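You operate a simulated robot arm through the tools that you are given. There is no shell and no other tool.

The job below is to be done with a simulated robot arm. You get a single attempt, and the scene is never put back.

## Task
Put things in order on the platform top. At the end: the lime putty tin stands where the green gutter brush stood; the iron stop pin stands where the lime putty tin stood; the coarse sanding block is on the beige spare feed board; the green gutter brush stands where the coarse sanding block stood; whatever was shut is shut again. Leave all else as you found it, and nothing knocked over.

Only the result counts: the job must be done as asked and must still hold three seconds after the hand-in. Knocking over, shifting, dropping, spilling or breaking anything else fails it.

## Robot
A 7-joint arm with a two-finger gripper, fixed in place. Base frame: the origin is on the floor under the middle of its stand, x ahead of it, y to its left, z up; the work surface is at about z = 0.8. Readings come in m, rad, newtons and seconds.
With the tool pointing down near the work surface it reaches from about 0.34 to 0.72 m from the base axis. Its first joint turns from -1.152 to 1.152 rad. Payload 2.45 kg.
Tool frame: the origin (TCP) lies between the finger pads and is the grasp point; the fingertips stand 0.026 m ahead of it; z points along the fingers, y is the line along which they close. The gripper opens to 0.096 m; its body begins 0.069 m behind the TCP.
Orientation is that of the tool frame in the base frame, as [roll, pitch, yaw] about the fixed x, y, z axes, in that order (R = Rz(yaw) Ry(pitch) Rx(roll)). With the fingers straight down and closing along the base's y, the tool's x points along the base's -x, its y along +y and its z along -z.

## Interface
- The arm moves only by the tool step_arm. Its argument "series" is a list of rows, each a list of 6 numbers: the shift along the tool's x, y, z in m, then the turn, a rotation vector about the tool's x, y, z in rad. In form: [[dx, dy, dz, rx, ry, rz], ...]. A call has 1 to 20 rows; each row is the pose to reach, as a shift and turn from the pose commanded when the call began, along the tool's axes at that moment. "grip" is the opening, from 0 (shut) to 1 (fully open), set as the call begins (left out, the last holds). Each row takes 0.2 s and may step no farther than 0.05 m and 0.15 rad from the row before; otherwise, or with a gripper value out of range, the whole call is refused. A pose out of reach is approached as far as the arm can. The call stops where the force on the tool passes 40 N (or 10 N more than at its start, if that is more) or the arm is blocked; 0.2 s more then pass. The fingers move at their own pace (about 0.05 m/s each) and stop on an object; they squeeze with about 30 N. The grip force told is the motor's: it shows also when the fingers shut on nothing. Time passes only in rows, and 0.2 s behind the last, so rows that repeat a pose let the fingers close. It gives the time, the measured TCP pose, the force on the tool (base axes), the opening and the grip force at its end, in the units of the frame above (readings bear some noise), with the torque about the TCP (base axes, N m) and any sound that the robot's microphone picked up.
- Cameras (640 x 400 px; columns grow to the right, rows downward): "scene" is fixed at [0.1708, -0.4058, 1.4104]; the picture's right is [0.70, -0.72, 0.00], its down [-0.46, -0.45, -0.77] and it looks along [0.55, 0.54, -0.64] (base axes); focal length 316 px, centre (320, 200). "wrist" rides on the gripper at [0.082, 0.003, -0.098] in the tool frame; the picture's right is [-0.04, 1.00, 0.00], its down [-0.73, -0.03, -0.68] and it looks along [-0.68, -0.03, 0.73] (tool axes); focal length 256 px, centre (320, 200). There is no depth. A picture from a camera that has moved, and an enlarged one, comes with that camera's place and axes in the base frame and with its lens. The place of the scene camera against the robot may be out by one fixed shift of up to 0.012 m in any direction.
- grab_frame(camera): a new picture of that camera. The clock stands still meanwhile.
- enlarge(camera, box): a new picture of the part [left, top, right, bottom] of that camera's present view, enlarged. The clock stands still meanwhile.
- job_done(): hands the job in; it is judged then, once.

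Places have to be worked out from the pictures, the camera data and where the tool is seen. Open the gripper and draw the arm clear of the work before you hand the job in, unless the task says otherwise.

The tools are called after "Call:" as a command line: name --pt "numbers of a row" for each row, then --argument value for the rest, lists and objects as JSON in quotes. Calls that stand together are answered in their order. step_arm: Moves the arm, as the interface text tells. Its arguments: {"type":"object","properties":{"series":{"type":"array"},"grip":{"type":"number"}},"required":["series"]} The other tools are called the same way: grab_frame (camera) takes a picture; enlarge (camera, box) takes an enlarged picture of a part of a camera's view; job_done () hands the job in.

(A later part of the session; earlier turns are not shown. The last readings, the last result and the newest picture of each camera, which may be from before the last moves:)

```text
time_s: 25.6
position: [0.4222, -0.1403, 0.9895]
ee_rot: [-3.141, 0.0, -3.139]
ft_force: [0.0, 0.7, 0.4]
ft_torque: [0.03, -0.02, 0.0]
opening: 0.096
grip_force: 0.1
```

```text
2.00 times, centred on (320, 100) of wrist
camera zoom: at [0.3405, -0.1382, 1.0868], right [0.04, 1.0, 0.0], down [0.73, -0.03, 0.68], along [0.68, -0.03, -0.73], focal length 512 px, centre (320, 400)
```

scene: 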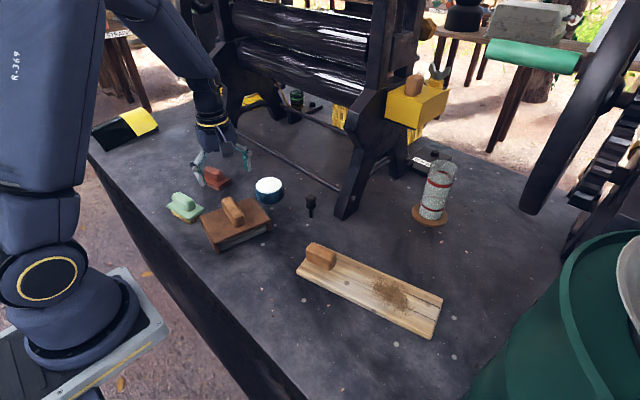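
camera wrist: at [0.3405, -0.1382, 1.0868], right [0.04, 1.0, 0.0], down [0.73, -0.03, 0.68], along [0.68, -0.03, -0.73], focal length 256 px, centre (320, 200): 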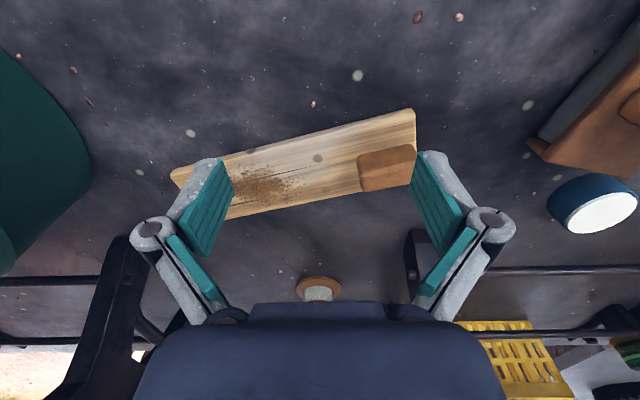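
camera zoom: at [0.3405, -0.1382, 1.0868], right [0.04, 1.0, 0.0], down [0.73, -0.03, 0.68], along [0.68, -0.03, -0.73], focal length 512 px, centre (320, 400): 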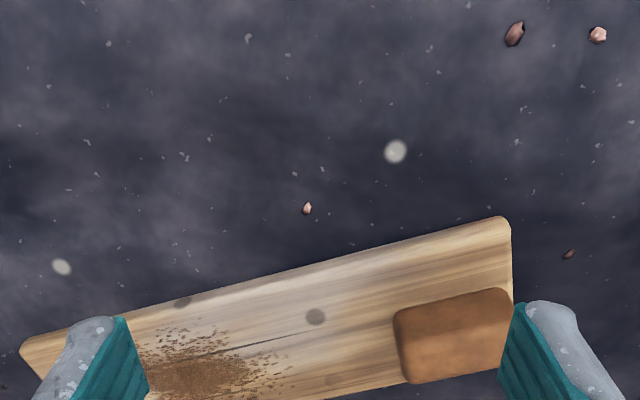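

The board lies flat with its handle at one end and crumbs further along; the clear stretch between is centred near (0.54, -0.15). I go above the red sanding block with the fingers aligned across its handle.

Call:
step_arm --pt "-0.008 0.0427 0 0 0 -0.1333" --pt "-0.016 0.0854 0 0 0 -0.2666" --pt "-0.024 0.1281 0 0 0 -0.4" --pt "-0.032 0.1708 0 0 0 -0.5333" --pt "-0.04 0.2135 0 0 0 -0.6666" --pt "-0.048 0.2562 0 0 0 -0.8" --pt "-0.056 0.2988 0 0 0 -0.9333" --pt "-0.064 0.3415 0 0 0 -1.0666" --pt "-0.072 0.3842 0 0 0 -1.2" --pt "-0.08 0.4269 0 0 0 -1.3333" --pt "-0.088 0.4696 0 0 0 -1.4666" --pt "-0.096 0.5123 0 0 0 -1.6" --pt "-0.104 0.555 0 0 0 -1.733" --pt "-0.104 0.555 0 0 0 -1.733"

Call:
grab_frame --camera "wrist"

Call:
enlarge --camera "wrist" --box '[240, 40, 400, 140]'

```text
time_s: 28.6
position: [0.525, 0.4162, 0.9897]
ee_rot: [3.141, 0.0, -1.404]
ft_force: [0.0, 0.5, 0.4]
ft_torque: [-0.03, -0.01, -0.01]
opening: 0.0961
grip_force: 0.0
```

```text
taken
camera wrist: at [0.5346, 0.3338, 1.087], right [-0.99, -0.13, 0.0], down [-0.09, 0.73, 0.68], along [-0.09, 0.67, -0.73], focal length 256 px, centre (320, 200)
```

wrist: 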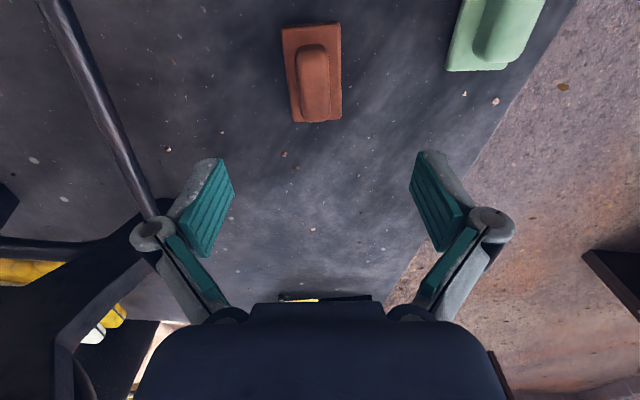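

```text
4.00 times, centred on (320, 90) of wrist
camera zoom: at [0.5346, 0.3338, 1.087], right [-0.99, -0.13, 0.0], down [-0.09, 0.73, 0.68], along [-0.09, 0.67, -0.73], focal length 1024 px, centre (320, 640)
```

zoom: 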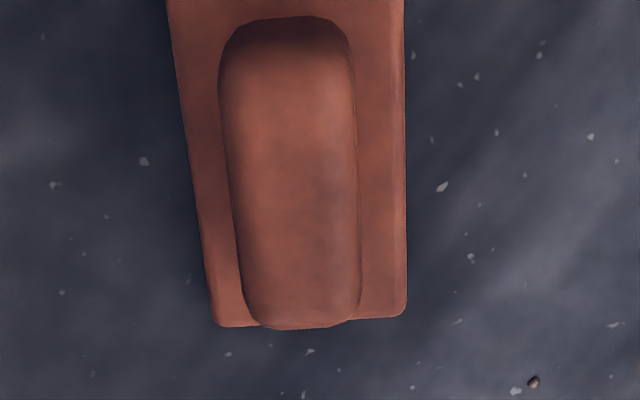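

The handle is parallel to the fingers and about 5 mm off along the tool's y. I correct that and descend to z ≈ 0.856, then check again.

Call:
step_arm --pt "0 -0.0026 0.03 0 0 0" --pt "0 -0.0052 0.06 0 0 0" --pt "0 -0.0052 0.09 0 0 0" --pt "0 -0.0052 0.115 0 0 0" --pt "0 -0.0052 0.134 0 0 0" --pt "0 -0.0052 0.134 0 0 0"

Call:
grab_frame --camera "wrist"

Call:
enlarge --camera "scene" --box '[170, 130, 270, 210]'

```text
time_s: 30.0
position: [0.5294, 0.4169, 0.8551]
ee_rot: [3.141, 0.0, -1.406]
ft_force: [-0.4, 0.4, 0.2]
ft_torque: [-0.02, -0.02, 0.02]
opening: 0.096
grip_force: 0.2
```

```text
taken
camera wrist: at [0.5389, 0.3352, 0.9531], right [-0.99, -0.12, 0.0], down [-0.09, 0.73, 0.68], along [-0.08, 0.67, -0.73], focal length 256 px, centre (320, 200)
```

wrist: 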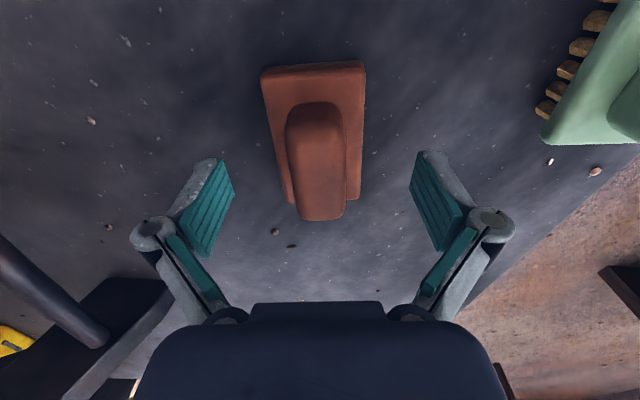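

```text
5.00 times, centred on (220, 170) of scene
camera zoom: at [0.1708, -0.4058, 1.4104], right [0.7, -0.72, 0.0], down [-0.46, -0.45, -0.77], along [0.55, 0.54, -0.64], focal length 1580 px, centre (820, 350)
```

zoom: 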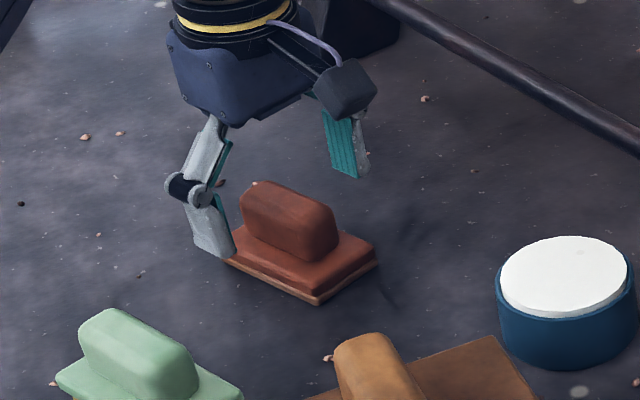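

Handle is centred between the pads. I lower 10 mm more so the pads cover its height while the tips stay above the base plate, then close.

Call:
step_arm --pt "0 0 0.005 0 0 0" --pt "0 0 0.01 0 0 0" --pt "0 0 0.01 0 0 0"

Call:
step_arm --pt "0 0 0 0 0 0" --pt "0 0 0 0 0 0" --pt "0 0 0 0 0 0" --pt "0 0 0 0 0 0" --pt "0 0 0 0 0 0" --pt "0 0 0 0 0 0" --grip 0

Call:
grab_frame --camera "wrist"

Call:
enlarge --camera "scene" --box '[170, 130, 270, 210]'

```text
time_s: 30.8
position: [0.5291, 0.4181, 0.846]
ee_rot: [3.141, 0.001, -1.406]
ft_force: [-0.5, -0.6, -0.7]
ft_torque: [-0.01, 0.0, 0.02]
opening: 0.0959
grip_force: 0.1
```

```text
time_s: 32.2
position: [0.5291, 0.415, 0.8469]
ee_rot: [3.141, 0.0, -1.407]
ft_force: [0.8, 0.3, 1.2]
ft_torque: [-0.04, -0.06, 0.01]
opening: 0.0291
grip_force: 29.9
```

```text
taken
camera wrist: at [0.5392, 0.3352, 0.9439], right [-0.99, -0.12, 0.0], down [-0.09, 0.73, 0.68], along [-0.08, 0.67, -0.73], focal length 256 px, centre (320, 200)
```

wrist: 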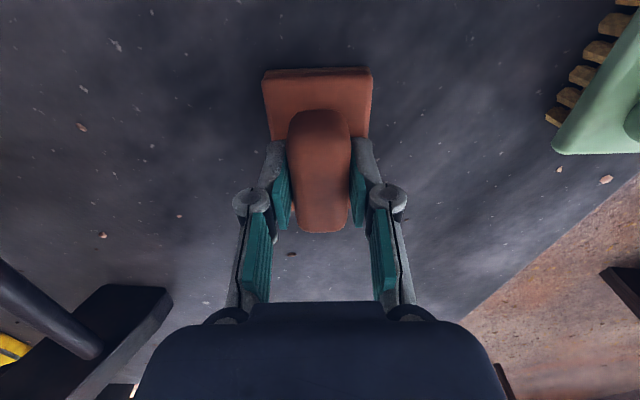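

```text
5.00 times, centred on (220, 170) of scene
camera zoom: at [0.1708, -0.4058, 1.4104], right [0.7, -0.72, 0.0], down [-0.46, -0.45, -0.77], along [0.55, 0.54, -0.64], focal length 1580 px, centre (820, 350)
```

zoom: 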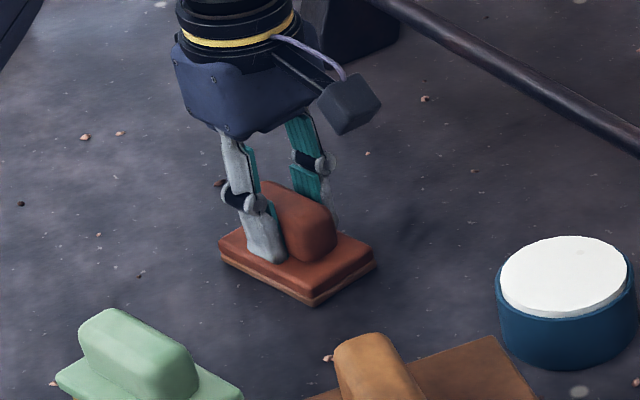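

The sanding block is firmly held (0.029 wide). I work out its old place as centre (0.530, 0.421), long axis at tool yaw −1.406. Lifting it straight up now.

Call:
step_arm --pt "0 0 -0.005 0 0 0" --pt "0 0 -0.015 0 0 0" --pt "0 0 -0.035 0 0 0" --pt "0 0 -0.065 0 0 0" --pt "0 0 -0.1 0 0 0" --pt "0 0 -0.135 0 0 0" --pt "0 0 -0.155 0 0 0" --pt "0 0 -0.155 0 0 0"

Call:
grab_frame --camera "wrist"

Call:
grab_frame --camera "scene"

```text
time_s: 34.0
position: [0.5325, 0.4157, 1.0012]
ee_rot: [-3.141, 0.0, -1.406]
ft_force: [0.1, 1.0, -1.2]
ft_torque: [0.0, -0.02, -0.03]
opening: 0.0294
grip_force: 30.4
```

```text
taken
camera wrist: at [0.5414, 0.3341, 1.0989], right [-0.99, -0.12, 0.0], down [-0.09, 0.73, 0.68], along [-0.08, 0.67, -0.73], focal length 256 px, centre (320, 200)
```

wrist: 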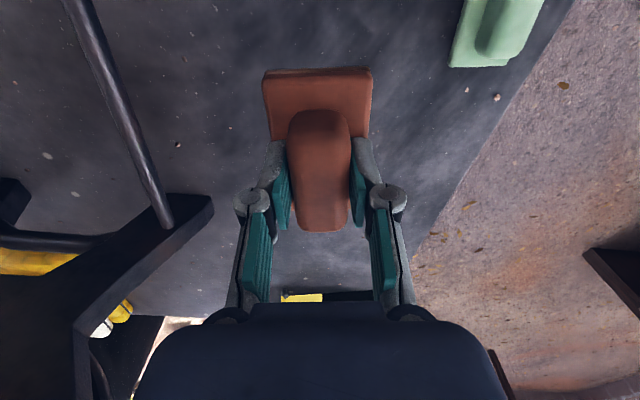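

```text
taken
```

scene: 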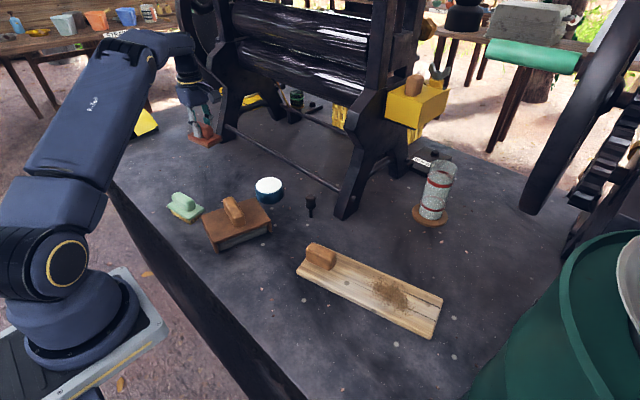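

It holds level at about 0.12 kg, and the spot where it stood is bare. I carry it over to the clear stretch of the board, turning slightly to line up with the board.

Call:
step_arm --pt "0.0436 0.0062 0 0 0 -0.0067" --pt "0.0873 0.0125 0 0 0 -0.0134" --pt "0.1309 0.0187 0 0 0 -0.02" --pt "0.1746 0.025 0 0 0 -0.0268" --pt "0.2182 0.0312 0 0 0 -0.0335" --pt "0.2619 0.0375 0 0 0 -0.04" --pt "0.3055 0.0437 0 0 0 -0.047" --pt "0.3492 0.05 0 0 0 -0.0535" --pt "0.3928 0.0562 0 0 0 -0.06" --pt "0.4365 0.0625 0 0 0 -0.067" --pt "0.4801 0.0687 0 0 0 -0.0736" --pt "0.5238 0.075 0 0 0 -0.08" --pt "0.5674 0.0812 0 0 0 -0.087" --pt "0.5674 0.0812 0 0 0 -0.087"

Call:
grab_frame --camera "wrist"

Call:
grab_frame --camera "scene"

```text
time_s: 37.0
position: [0.5422, -0.157, 1.0008]
ee_rot: [-3.141, 0.0, -1.321]
ft_force: [-0.1, 0.2, -1.0]
ft_torque: [0.0, -0.04, -0.01]
opening: 0.029
grip_force: 29.7
```

```text
taken
camera wrist: at [0.5598, -0.2383, 1.0983], right [-0.98, -0.21, 0.0], down [-0.15, 0.72, 0.68], along [-0.14, 0.66, -0.73], focal length 256 px, centre (320, 200)
```

wrist: 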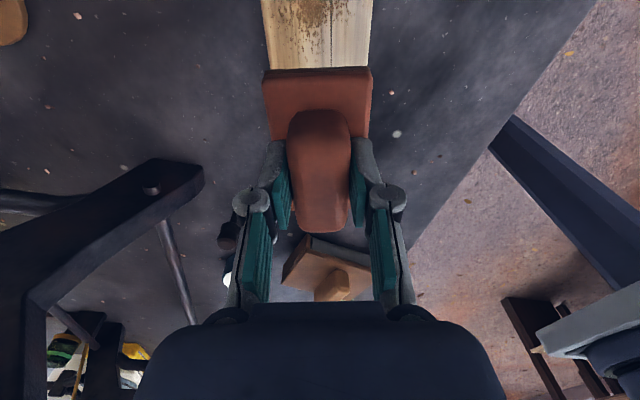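

```text
taken
```

scene: 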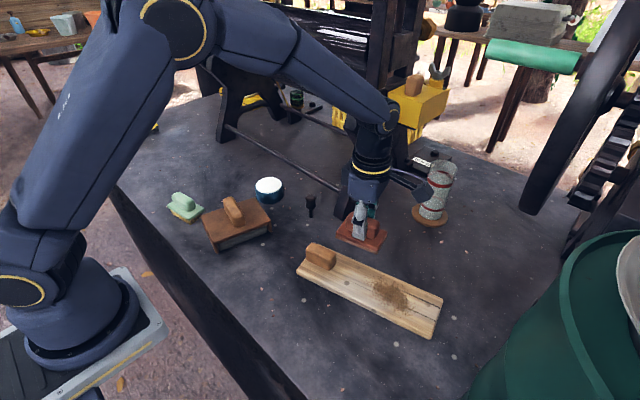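

The board lines up with the block in the wrist view (within 2–3 mm). I lower to just above the board and check the gap to the board's handle.

Call:
step_arm --pt "0 0 0.03 0 0 0" --pt "0 0 0.06 0 0 0" --pt "0 0 0.085 0 0 0" --pt "0 0 0.105 0 0 0" --pt "0 0 0.12 0 0 0" --pt "0 0 0.12 0 0 0"

Call:
enlarge --camera "scene" --box '[290, 200, 450, 340]'

Call:
grab_frame --camera "wrist"

```text
time_s: 38.4
position: [0.5424, -0.1561, 0.8817]
ee_rot: [3.141, -0.002, -1.32]
ft_force: [0.1, -0.8, -0.5]
ft_torque: [0.01, 0.0, -0.02]
opening: 0.0293
grip_force: 29.8
```

```text
2.86 times, centred on (370, 270) of scene
camera zoom: at [0.1709, -0.4058, 1.4103], right [0.7, -0.72, 0.0], down [-0.46, -0.45, -0.77], along [0.55, 0.54, -0.64], focal length 903 px, centre (177, 0)
```

zoom: 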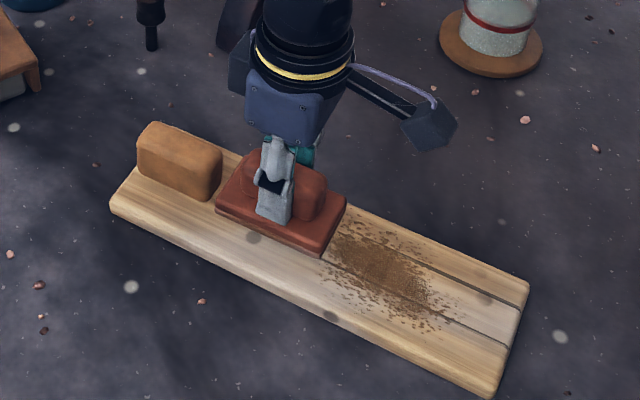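

```text
taken
camera wrist: at [0.5593, -0.2367, 0.9794], right [-0.98, -0.21, 0.0], down [-0.15, 0.72, 0.68], along [-0.14, 0.66, -0.73], focal length 256 px, centre (320, 200)
```

wrist: 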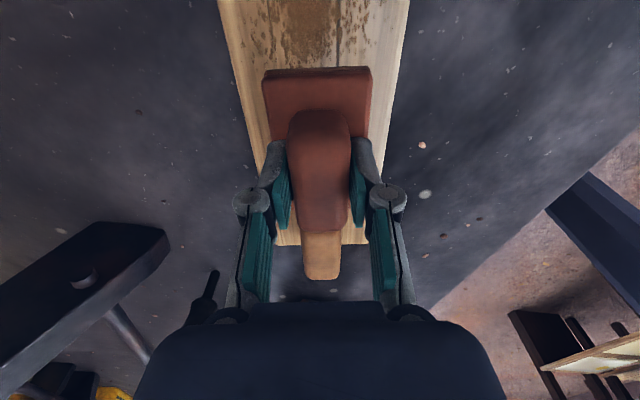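

Good: about a centimetre clear of the board's handle and just short of the dense crumbs. I lower in small steps until the board takes the weight.

Call:
step_arm --pt "0 0 0.006 0 0 0" --pt "0 0 0.011 0 0 0" --pt "0 0 0.015 0 0 0" --pt "0 0 0.015 0 0 0"

Call:
enlarge --camera "scene" --box '[290, 200, 450, 340]'

```text
time_s: 39.4
position: [0.5428, -0.1559, 0.8647]
ee_rot: [-3.141, 0.0, -1.322]
ft_force: [-0.3, 0.4, -0.5]
ft_torque: [0.0, 0.03, 0.0]
opening: 0.0293
grip_force: 30.1
```

```text
2.86 times, centred on (370, 270) of scene
camera zoom: at [0.1709, -0.4058, 1.4103], right [0.7, -0.72, 0.0], down [-0.46, -0.45, -0.77], along [0.55, 0.54, -0.64], focal length 903 px, centre (177, 0)
```

zoom: 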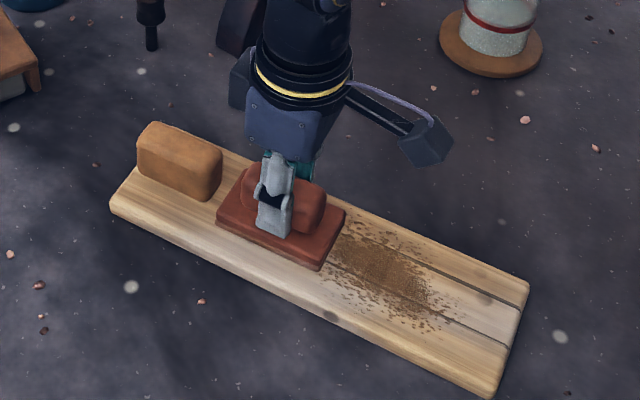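

Nearly there; two more millimetre-scale steps with force checks.

Call:
step_arm --pt "0 0 0.001 0 0 0" --pt "0 0 0.002 0 0 0" --pt "0 0 0.002 0 0 0"

```text
time_s: 40.2
position: [0.5433, -0.1571, 0.8647]
ee_rot: [-3.141, -0.001, -1.32]
ft_force: [-1.6, 0.0, 7.1]
ft_torque: [0.21, 0.09, 0.04]
opening: 0.029
grip_force: 29.9
```

The block rests on the board (+7 N). I release it and rise straight up.

Call:
step_arm --pt "0 0 -0.0005 0 0 0" --pt "0 0 -0.0005 0 0 0" --pt "0 0 -0.0005 0 0 0" --pt "0 0 -0.0005 0 0 0" --pt "0 0 -0.0005 0 0 0" --grip 1

Call:
step_arm --pt "0 0 -0.02 0 0 0" --pt "0 0 -0.05 0 0 0" --pt "0 0 -0.09 0 0 0" --pt "0 0 -0.13 0 0 0"

Call:
grab_frame --camera "wrist"

Call:
enlarge --camera "scene" --box '[290, 200, 450, 340]'

```text
time_s: 41.4
position: [0.5434, -0.1567, 0.8653]
ee_rot: [3.141, -0.001, -1.318]
ft_force: [0.4, 0.3, 0.0]
ft_torque: [-0.01, 0.0, 0.0]
opening: 0.096
grip_force: 0.1
```

```text
time_s: 42.4
position: [0.5426, -0.1561, 0.9972]
ee_rot: [-3.141, 0.0, -1.321]
ft_force: [0.4, -0.4, -0.3]
ft_torque: [0.02, 0.0, -0.04]
opening: 0.0962
grip_force: 0.0
```

```text
taken
camera wrist: at [0.5595, -0.2371, 1.0945], right [-0.98, -0.21, 0.0], down [-0.15, 0.72, 0.68], along [-0.14, 0.66, -0.73], focal length 256 px, centre (320, 200)
```

wrist: 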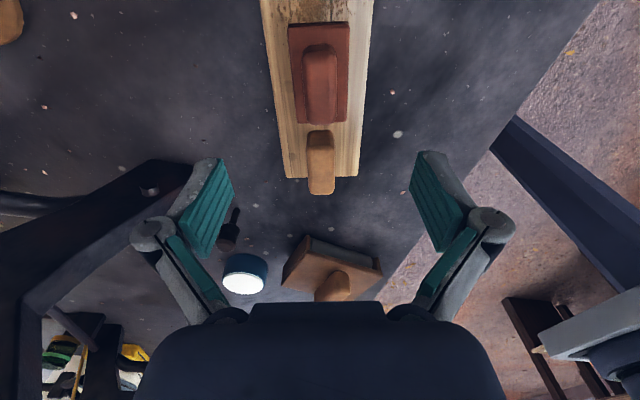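

```text
2.86 times, centred on (370, 270) of scene
camera zoom: at [0.1708, -0.4058, 1.4104], right [0.7, -0.72, 0.0], down [-0.46, -0.45, -0.77], along [0.55, 0.54, -0.64], focal length 903 px, centre (177, 0)
```

zoom: 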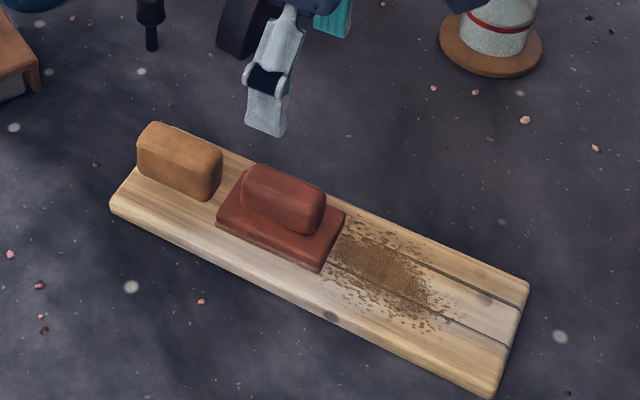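

The sanding block sits squarely on the board. Next is the green brush at about (0.389, 0.338), with the same orientation as the block had; I move above it to align.

Call:
step_arm --pt "-0.043 0.0022 0 0 0 0.0074" --pt "-0.086 0.0045 0 0 0 0.0148" --pt "-0.129 0.0067 0 0 0 0.0222" --pt "-0.172 0.0089 0 0 0 0.0297" --pt "-0.215 0.0112 0 0 0 0.037" --pt "-0.258 0.0134 0 0 0 0.0445" --pt "-0.301 0.0156 0 0 0 0.052" --pt "-0.344 0.0179 0 0 0 0.0593" --pt "-0.387 0.0201 0 0 0 0.0667" --pt "-0.43 0.0223 0 0 0 0.0742" --pt "-0.473 0.0246 0 0 0 0.0816" --pt "-0.5166 0.0268 0 0 0 0.089" --pt "-0.5166 0.0268 0 0 0 0.089"

Call:
grab_frame --camera "wrist"

Call:
enlarge --camera "wrist" --box '[240, 10, 400, 130]'

Call:
enlarge --camera "scene" --box '[140, 150, 260, 250]'

```text
time_s: 45.2
position: [0.3854, 0.3376, 0.9941]
ee_rot: [3.141, 0.0, -1.408]
ft_force: [0.1, 0.1, -0.1]
ft_torque: [-0.02, -0.03, 0.01]
opening: 0.096
grip_force: 0.2
```

```text
taken
camera wrist: at [0.3945, 0.2556, 1.0918], right [-0.99, -0.12, 0.0], down [-0.09, 0.73, 0.68], along [-0.08, 0.67, -0.73], focal length 256 px, centre (320, 200)
```

wrist: 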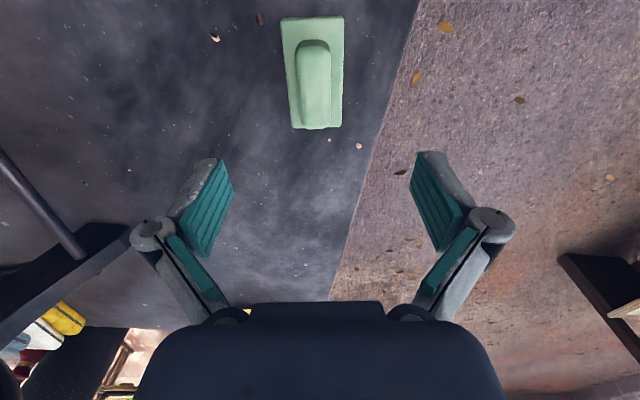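

```text
3.33 times, centred on (320, 70) of wrist
camera zoom: at [0.3945, 0.2556, 1.0918], right [-0.99, -0.12, 0.0], down [-0.09, 0.73, 0.68], along [-0.08, 0.67, -0.73], focal length 853 px, centre (320, 633)
```

zoom: 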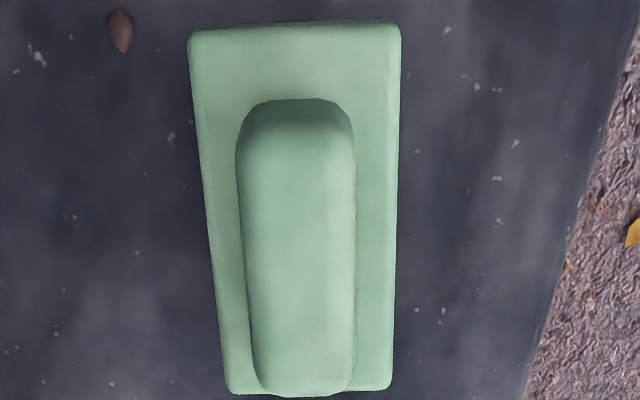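

```text
4.00 times, centred on (200, 200) of scene
camera zoom: at [0.1709, -0.4058, 1.4104], right [0.7, -0.72, 0.0], down [-0.46, -0.45, -0.77], along [0.55, 0.54, -0.64], focal length 1264 px, centre (800, 200)
```

zoom: 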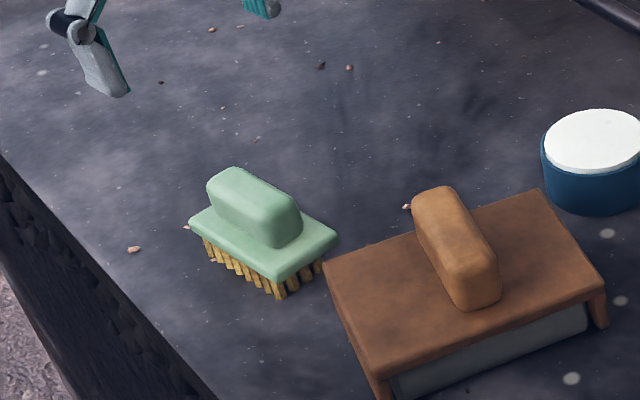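

Brush aligned, about 6 mm off along the tool's y. I correct that and descend to z ≈ 0.87 for a check.

Call:
step_arm --pt "0 -0.0028 0.03 0 0 0" --pt "0 -0.0057 0.06 0 0 0" --pt "0 -0.0057 0.085 0 0 0" --pt "0 -0.0057 0.105 0 0 0" --pt "0 -0.0057 0.122 0 0 0" --pt "0 -0.0057 0.122 0 0 0"

Call:
grab_frame --camera "wrist"

Call:
enlarge --camera "scene" --box '[140, 150, 260, 250]'

```text
time_s: 46.6
position: [0.3944, 0.3377, 0.874]
ee_rot: [-3.141, 0.0, -1.408]
ft_force: [-0.9, -0.5, -0.1]
ft_torque: [0.0, 0.04, 0.02]
opening: 0.0959
grip_force: 0.0
```

```text
taken
camera wrist: at [0.4035, 0.2555, 0.9709], right [-0.99, -0.12, 0.0], down [-0.09, 0.73, 0.68], along [-0.08, 0.67, -0.73], focal length 256 px, centre (320, 200)
```

wrist: 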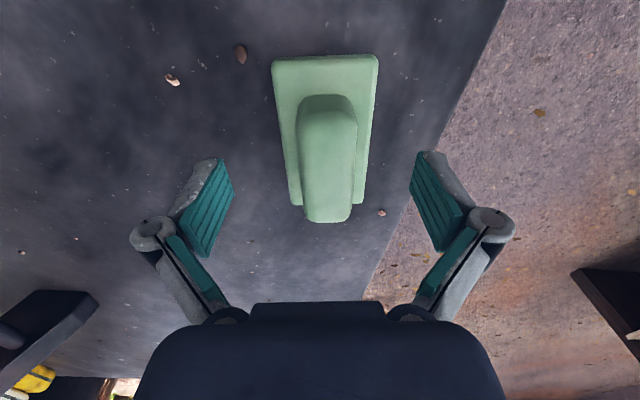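

```text
4.00 times, centred on (200, 200) of scene
camera zoom: at [0.1708, -0.4058, 1.4104], right [0.7, -0.72, 0.0], down [-0.46, -0.45, -0.77], along [0.55, 0.54, -0.64], focal length 1264 px, centre (800, 200)
```

zoom: 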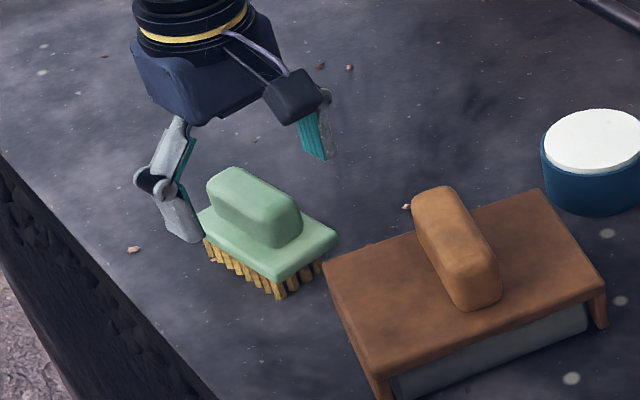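

The handle now appears about 8 px right of centre, so I shift 4.5 mm along tool y, lower to z ≈ 0.862 and look again.

Call:
step_arm --pt "0 0.0045 0 0 0 0" --pt "0 0.0045 0.006 0 0 0" --pt "0 0.0045 0.012 0 0 0" --pt "0 0.0045 0.012 0 0 0"

Call:
grab_frame --camera "wrist"

```text
time_s: 47.6
position: [0.3883, 0.3365, 0.8609]
ee_rot: [-3.141, -0.001, -1.409]
ft_force: [-0.2, 0.2, -0.1]
ft_torque: [0.0, -0.02, 0.01]
opening: 0.0961
grip_force: 0.1
```

```text
taken
camera wrist: at [0.3988, 0.2548, 0.9579], right [-0.99, -0.12, 0.0], down [-0.09, 0.73, 0.68], along [-0.08, 0.67, -0.73], focal length 256 px, centre (320, 200)
```

wrist: 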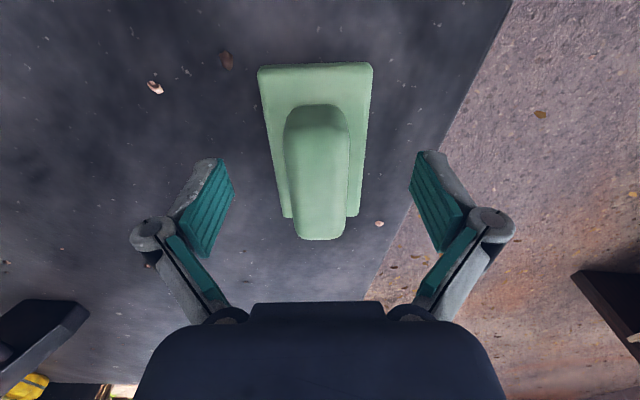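

Centred now. Closing on the brush handle.

Call:
step_arm --pt "0 0 0 0 0 0" --pt "0 0 0 0 0 0" --pt "0 0 0 0 0 0" --pt "0 0 0 0 0 0" --pt "0 0 0 0 0 0" --pt "0 0 0 0 0 0" --grip 0

Call:
grab_frame --camera "wrist"

Call:
enlarge --camera "scene" --box '[140, 150, 260, 250]'

```text
time_s: 49.0
position: [0.3899, 0.3366, 0.8607]
ee_rot: [-3.14, 0.001, -1.41]
ft_force: [0.0, 0.3, 1.6]
ft_torque: [0.01, -0.05, -0.01]
opening: 0.0291
grip_force: 30.1
```

```text
taken
camera wrist: at [0.3989, 0.2548, 0.9581], right [-0.99, -0.12, 0.0], down [-0.09, 0.73, 0.68], along [-0.08, 0.67, -0.73], focal length 256 px, centre (320, 200)
```

wrist: 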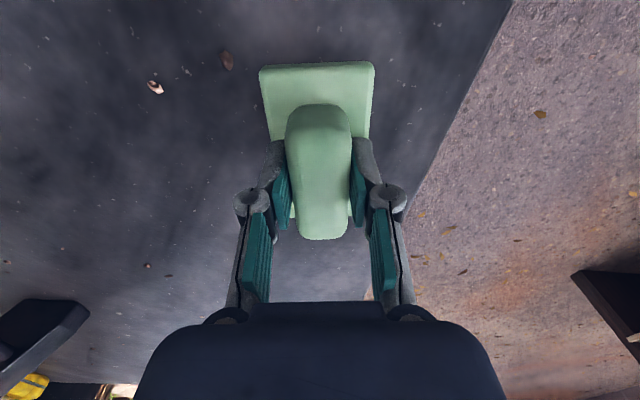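

```text
4.00 times, centred on (200, 200) of scene
camera zoom: at [0.1708, -0.4058, 1.4103], right [0.7, -0.72, 0.0], down [-0.46, -0.45, -0.77], along [0.55, 0.54, -0.64], focal length 1264 px, centre (800, 200)
```

zoom: 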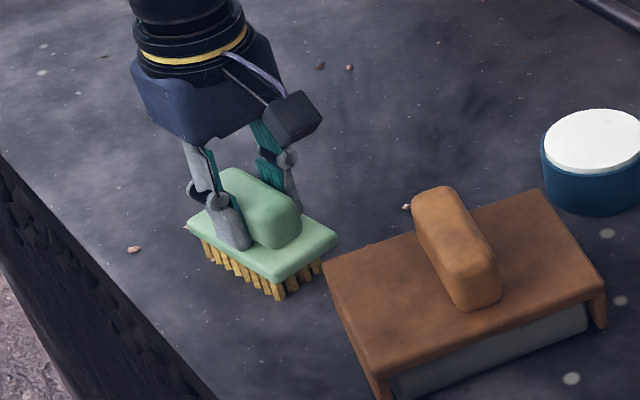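

The brush is held (0.029). Its old place is centred near (0.388, 0.3415). I lift it and carry it to over the sanding block's old place.

Call:
step_arm --pt "0 0 -0.005 0 0 0" --pt "0 0 -0.02 0 0 0" --pt "0 0 -0.05 0 0 0" --pt "0 0 -0.08 0 0 0" --pt "-0.0141 -0.0378 -0.08 0 0 0" --pt "-0.0282 -0.0756 -0.08 0 0 0" --pt "-0.0423 -0.1133 -0.08 0 0 0" --pt "-0.0564 -0.1511 -0.08 0 0 0" --pt "-0.0564 -0.1511 -0.08 0 0 0" --pt "-0.0564 -0.1511 -0.05 0 0 0" --pt "-0.0564 -0.1511 -0.02 0 0 0" --pt "-0.0564 -0.1511 -0.02 0 0 0"

Call:
grab_frame --camera "wrist"

Call:
grab_frame --camera "scene"

```text
time_s: 51.6
position: [0.5295, 0.4176, 0.8797]
ee_rot: [3.141, 0.002, -1.407]
ft_force: [-0.2, 0.1, -0.7]
ft_torque: [-0.02, -0.01, 0.0]
opening: 0.0292
grip_force: 30.0
```

```text
taken
camera wrist: at [0.5396, 0.3358, 0.9774], right [-0.99, -0.12, 0.0], down [-0.09, 0.73, 0.68], along [-0.08, 0.67, -0.73], focal length 256 px, centre (320, 200)
```

wrist: 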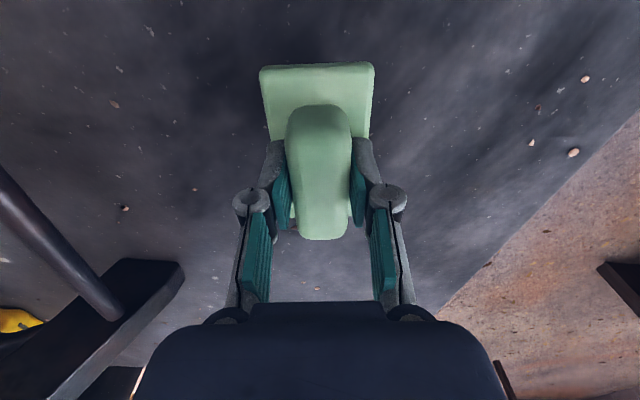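

```text
taken
```

scene: 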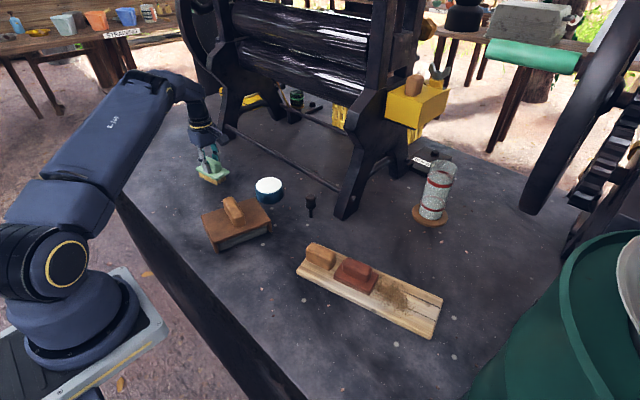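

Over the target at (0.5295, 0.4176). Lowering the last 2 cm with care.

Call:
step_arm --pt "0 0 0.008 0 0 0" --pt "0 0 0.014 0 0 0" --pt "0 0 0.018 0 0 0" --pt "0 0 0.0195 0 0 0" --pt "0 0 0.0195 0 0 0"

```text
time_s: 52.8
position: [0.5294, 0.4185, 0.8614]
ee_rot: [-3.14, 0.0, -1.408]
ft_force: [0.1, -0.1, -0.7]
ft_torque: [0.02, -0.03, 0.0]
opening: 0.0292
grip_force: 30.2
```

Still hanging (−0.7 N); a millimetre or so remains.

Call:
step_arm --pt "0 0 0.001 0 0 0" --pt "0 0 0.0015 0 0 0" --pt "0 0 0.0015 0 0 0"

```text
time_s: 53.6
position: [0.5298, 0.4185, 0.8613]
ee_rot: [-3.14, 0.0, -1.408]
ft_force: [-4.6, -3.3, 15.0]
ft_torque: [-0.17, 0.22, 0.03]
opening: 0.0291
grip_force: 30.2
```

Contact at +15 N; I ease off slightly and release, then rise.

Call:
step_arm --pt "0 0 -0.0008 0 0 0" --pt "0 0 -0.0008 0 0 0"

Call:
step_arm --pt "0 0 0 0 0 0" --pt "0 0 0 0 0 0" --pt "0 0 0 0 0 0" --pt "0 0 0 0 0 0" --pt "0 0 0 0 0 0" --grip 1

Call:
step_arm --pt "0 0 -0.02 0 0 0" --pt "0 0 -0.05 0 0 0" --pt "0 0 -0.09 0 0 0" --pt "0 0 -0.13 0 0 0"

Call:
grab_frame --camera "wrist"

Call:
enlarge --camera "scene" --box '[150, 150, 350, 275]'

```text
time_s: 54.2
position: [0.531, 0.4169, 0.8608]
ee_rot: [-3.14, 0.0, -1.409]
ft_force: [-3.3, -2.7, 10.2]
ft_torque: [0.03, 0.04, 0.09]
opening: 0.0292
grip_force: 30.4
```

```text
time_s: 55.4
position: [0.5303, 0.4173, 0.8597]
ee_rot: [-3.14, 0.001, -1.409]
ft_force: [-0.3, 0.3, -1.1]
ft_torque: [0.01, -0.02, -0.04]
opening: 0.096
grip_force: 0.0
```

```text
time_s: 56.4
position: [0.5303, 0.418, 0.9909]
ee_rot: [3.14, -0.001, -1.41]
ft_force: [-1.1, -0.5, 0.3]
ft_torque: [0.0, -0.03, 0.03]
opening: 0.0957
grip_force: 0.1
```

```text
taken
camera wrist: at [0.5398, 0.3363, 1.0882], right [-0.99, -0.12, 0.0], down [-0.09, 0.73, 0.68], along [-0.08, 0.67, -0.73], focal length 256 px, centre (320, 200)
```

wrist: 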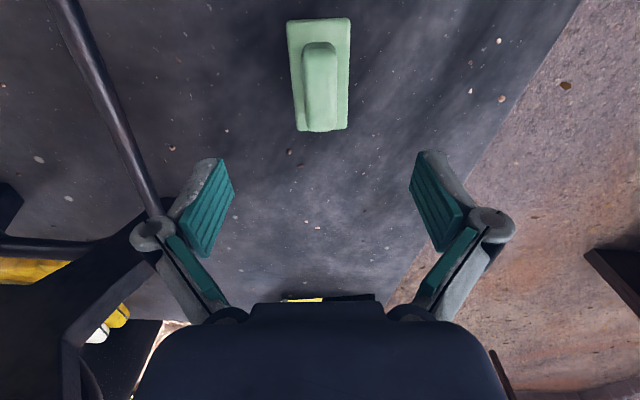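

```text
3.20 times, centred on (250, 212) of scene
camera zoom: at [0.1708, -0.4058, 1.4104], right [0.7, -0.72, 0.0], down [-0.46, -0.45, -0.77], along [0.55, 0.54, -0.64], focal length 1011 px, centre (544, 160)
```

zoom: 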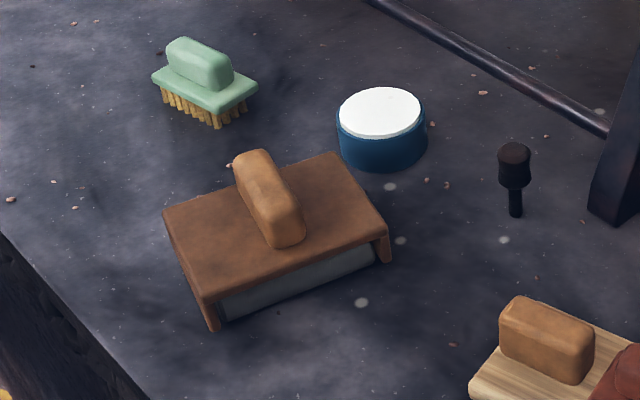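

The brush now stands where the sanding block stood. The tin is next: three wrist views put its centre at about (0.613, 0.240), diameter about 0.083, so alignment must be good. I move above it with the fingers closing along y.

Call:
step_arm --pt "0.0145 -0.0039 0 0 0 0.1333" --pt "0.029 -0.0078 0 0 0 0.2666" --pt "0.0435 -0.0117 0 0 0 0.4" --pt "0.058 -0.0155 0 0 0 0.5333" --pt "0.0725 -0.0194 0 0 0 0.6666" --pt "0.087 -0.0233 0 0 0 0.8" --pt "0.1015 -0.0272 0 0 0 0.9333" --pt "0.116 -0.0311 0 0 0 1.0666" --pt "0.1305 -0.035 0 0 0 1.2" --pt "0.145 -0.0388 0 0 0 1.3333" --pt "0.1595 -0.0427 0 0 0 1.4666" --pt "0.174 -0.0466 0 0 0 1.6" --pt "0.1885 -0.0505 0 0 0 1.732" --pt "0.1885 -0.0505 0 0 0 1.732"

Call:
grab_frame --camera "wrist"

Call:
enlarge --camera "scene" --box '[190, 185, 290, 255]'

```text
time_s: 59.4
position: [0.6092, 0.239, 0.9908]
ee_rot: [-3.141, 0.001, 3.141]
ft_force: [-0.3, 0.3, 0.1]
ft_torque: [0.01, -0.01, 0.0]
opening: 0.0959
grip_force: 0.0
```

```text
taken
camera wrist: at [0.5277, 0.2422, 1.0882], right [0.04, 1.0, 0.0], down [0.73, -0.03, 0.68], along [0.68, -0.03, -0.73], focal length 256 px, centre (320, 200)
```

wrist: 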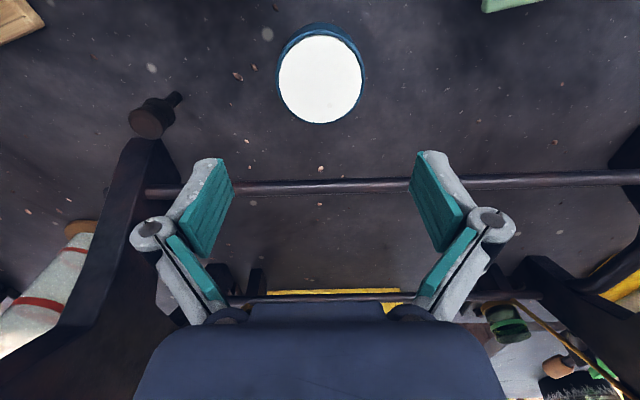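

```text
5.71 times, centred on (240, 220) of scene
camera zoom: at [0.1708, -0.4058, 1.4104], right [0.7, -0.72, 0.0], down [-0.46, -0.45, -0.77], along [0.55, 0.54, -0.64], focal length 1805 px, centre (777, 86)
```

zoom: 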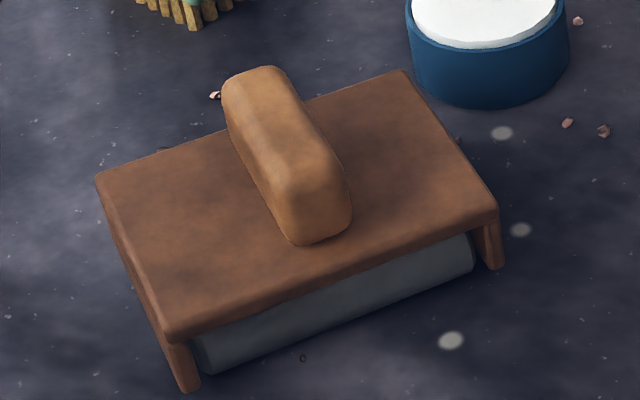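

The tin's white top is centred under the tool (within ~1–2 mm). I descend until the tips are just above its rim and check clearance.

Call:
step_arm --pt "0.0015 0 0.03 0 0 0" --pt "0.0015 0 0.06 0 0 0" --pt "0.0015 0 0.09 0 0 0" --pt "0.0015 0 0.113 0 0 0" --pt "0.0015 0 0.113 0 0 0"

Call:
grab_frame --camera "wrist"

Call:
enlarge --camera "scene" --box '[220, 130, 330, 220]'

```text
time_s: 60.6
position: [0.6098, 0.2389, 0.8761]
ee_rot: [3.141, 0.001, 3.141]
ft_force: [-0.2, 0.6, 0.4]
ft_torque: [-0.03, -0.01, 0.0]
opening: 0.096
grip_force: 0.0
```

```text
taken
camera wrist: at [0.5279, 0.2407, 0.9732], right [0.04, 1.0, 0.0], down [0.73, -0.03, 0.68], along [0.68, -0.03, -0.73], focal length 256 px, centre (320, 200)
```

wrist: 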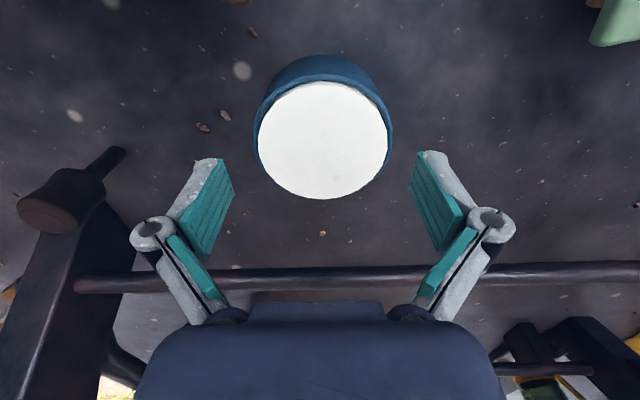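

```text
4.44 times, centred on (275, 175) of scene
camera zoom: at [0.1708, -0.4058, 1.4104], right [0.7, -0.72, 0.0], down [-0.46, -0.45, -0.77], along [0.55, 0.54, -0.64], focal length 1404 px, centre (520, 311)
```

zoom: 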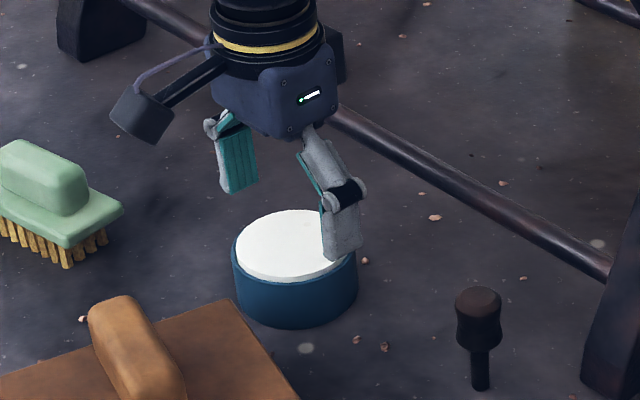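

Top rim at about z 0.84, centre (0.6115, 0.2385); clearance about 6 mm each side. With a 1–2 mm correction I go down to z ≈ 0.833, so the tips stay 7 mm above the table.

Call:
step_arm --pt "-0.002 0.001 0.005 0 0 0" --pt "-0.002 0.001 0.015 0 0 0" --pt "-0.002 0.001 0.025 0 0 0" --pt "-0.002 0.001 0.035 0 0 0" --pt "-0.002 0.001 0.043 0 0 0" --pt "-0.002 0.001 0.043 0 0 0"

Call:
grab_frame --camera "wrist"

Call:
enlarge --camera "scene" --box '[220, 130, 330, 220]'

```text
time_s: 62.0
position: [0.6118, 0.2395, 0.8349]
ee_rot: [3.141, 0.0, 3.141]
ft_force: [0.0, 0.5, -0.9]
ft_torque: [0.0, 0.02, 0.02]
opening: 0.0961
grip_force: 0.0
```

```text
taken
camera wrist: at [0.5293, 0.2431, 0.932], right [0.04, 1.0, 0.0], down [0.73, -0.03, 0.68], along [0.68, -0.03, -0.73], focal length 256 px, centre (320, 200)
```

wrist: 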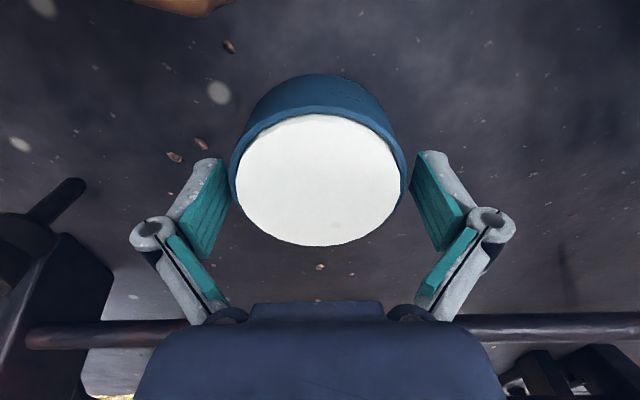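

```text
4.44 times, centred on (275, 175) of scene
camera zoom: at [0.1708, -0.4058, 1.4104], right [0.7, -0.72, 0.0], down [-0.46, -0.45, -0.77], along [0.55, 0.54, -0.64], focal length 1404 px, centre (520, 311)
```

zoom: 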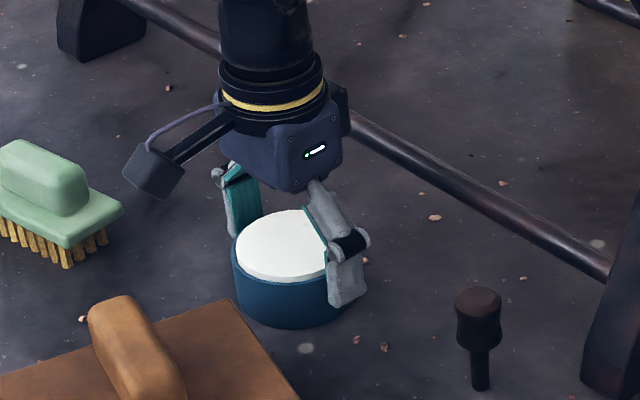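

Fingers straddle the tin without touching. Closing the gripper.

Call:
step_arm --pt "0 0 0 0 0 0" --pt "0 0 0 0 0 0" --pt "0 0 0 0 0 0" --pt "0 0 0 0 0 0" --grip 0

Call:
grab_frame --camera "wrist"

```text
time_s: 63.0
position: [0.6111, 0.2404, 0.8344]
ee_rot: [3.14, 0.0, 3.141]
ft_force: [0.0, -4.1, 2.2]
ft_torque: [-0.34, 0.14, 0.06]
opening: 0.0836
grip_force: 30.2
```

```text
taken
camera wrist: at [0.5293, 0.2426, 0.9323], right [0.04, 1.0, 0.0], down [0.73, -0.03, 0.68], along [0.68, -0.03, -0.73], focal length 256 px, centre (320, 200)
```

wrist: 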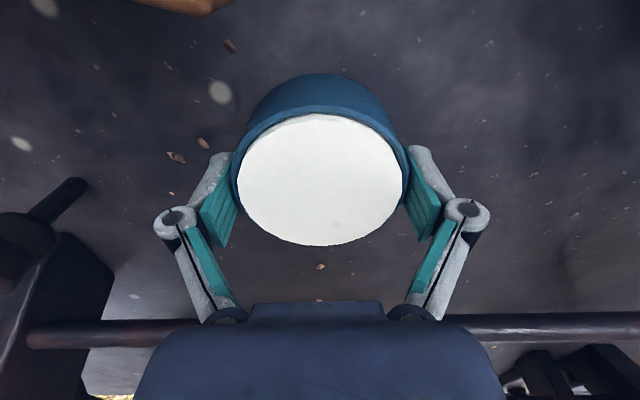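

Tin gripped at 0.0836, centred on the TCP, so its old place is (0.611, 0.239). I lift it level and carry it to the brush's old place at (0.388, 0.3415).

Call:
step_arm --pt "0 0 -0.005 0 0 0" --pt "0 0 -0.02 0 0 0" --pt "0 0 -0.05 0 0 0" --pt "0 0 -0.085 0 0 0" --pt "0 0 -0.11 0 0 0" --pt "0.03 0.0136 -0.11 0 0 0" --pt "0.065 0.0295 -0.11 0 0 0" --pt "0.1 0.0455 -0.11 0 0 0" --pt "0.135 0.0615 -0.11 0 0 0" --pt "0.17 0.0774 -0.11 0 0 0" --pt "0.2 0.0911 -0.11 0 0 0" --pt "0.2235 0.102 -0.11 0 0 0" --pt "0.2235 0.102 -0.11 0 0 0" --pt "0.2235 0.102 -0.08 0 0 0" --pt "0.2235 0.102 -0.045 0 0 0" --pt "0.2235 0.102 -0.02 0 0 0" --pt "0.2235 0.102 -0.02 0 0 0"

Call:
grab_frame --camera "wrist"

Call:
enlarge --camera "scene" --box '[140, 150, 300, 260]'

```text
time_s: 66.6
position: [0.3851, 0.3412, 0.8543]
ee_rot: [3.14, 0.0, 3.14]
ft_force: [0.2, 0.0, -5.9]
ft_torque: [-0.02, -0.01, 0.01]
opening: 0.0835
grip_force: 29.9
```

```text
taken
camera wrist: at [0.3034, 0.3431, 0.9516], right [0.04, 1.0, 0.0], down [0.73, -0.03, 0.68], along [0.68, -0.03, -0.73], focal length 256 px, centre (320, 200)
```

wrist: 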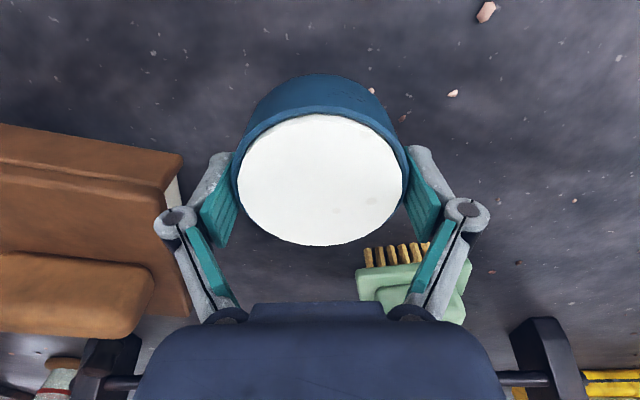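

```text
3.64 times, centred on (220, 205) of scene
camera zoom: at [0.1709, -0.4057, 1.4104], right [0.7, -0.72, 0.0], down [-0.46, -0.45, -0.77], along [0.55, 0.54, -0.64], focal length 1149 px, centre (684, 182)
```

zoom: 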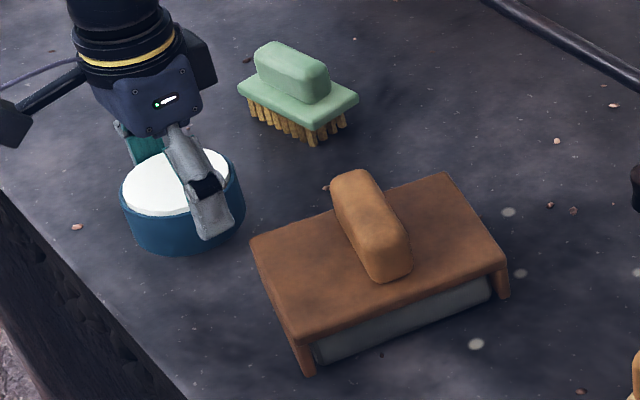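

At (0.385, 0.341); the brown corner is over 2 cm from the finger even when opened. I nudge x by +2.5 mm and lower to contact.

Call:
step_arm --pt "-0.0025 0 0.005 0 0 0" --pt "-0.0025 0 0.011 0 0 0" --pt "-0.0025 0 0.016 0 0 0" --pt "-0.0025 0 0.0185 0 0 0" --pt "-0.0025 0 0.0185 0 0 0"

```text
time_s: 67.8
position: [0.3885, 0.3422, 0.8345]
ee_rot: [3.14, 0.0, 3.14]
ft_force: [0.4, -0.4, -5.0]
ft_torque: [0.02, -0.03, 0.02]
opening: 0.0836
grip_force: 30.1
```

Still carrying the tin's weight; I lower the last millimetre or two.

Call:
step_arm --pt "0 0 0.001 0 0 0" --pt "0 0 0.0015 0 0 0" --pt "0 0 0.0015 0 0 0"

```text
time_s: 68.6
position: [0.3892, 0.3418, 0.835]
ee_rot: [3.141, 0.0, 3.141]
ft_force: [-1.3, -0.8, 1.3]
ft_torque: [-0.15, -0.08, -0.09]
opening: 0.0837
grip_force: 30.1
```

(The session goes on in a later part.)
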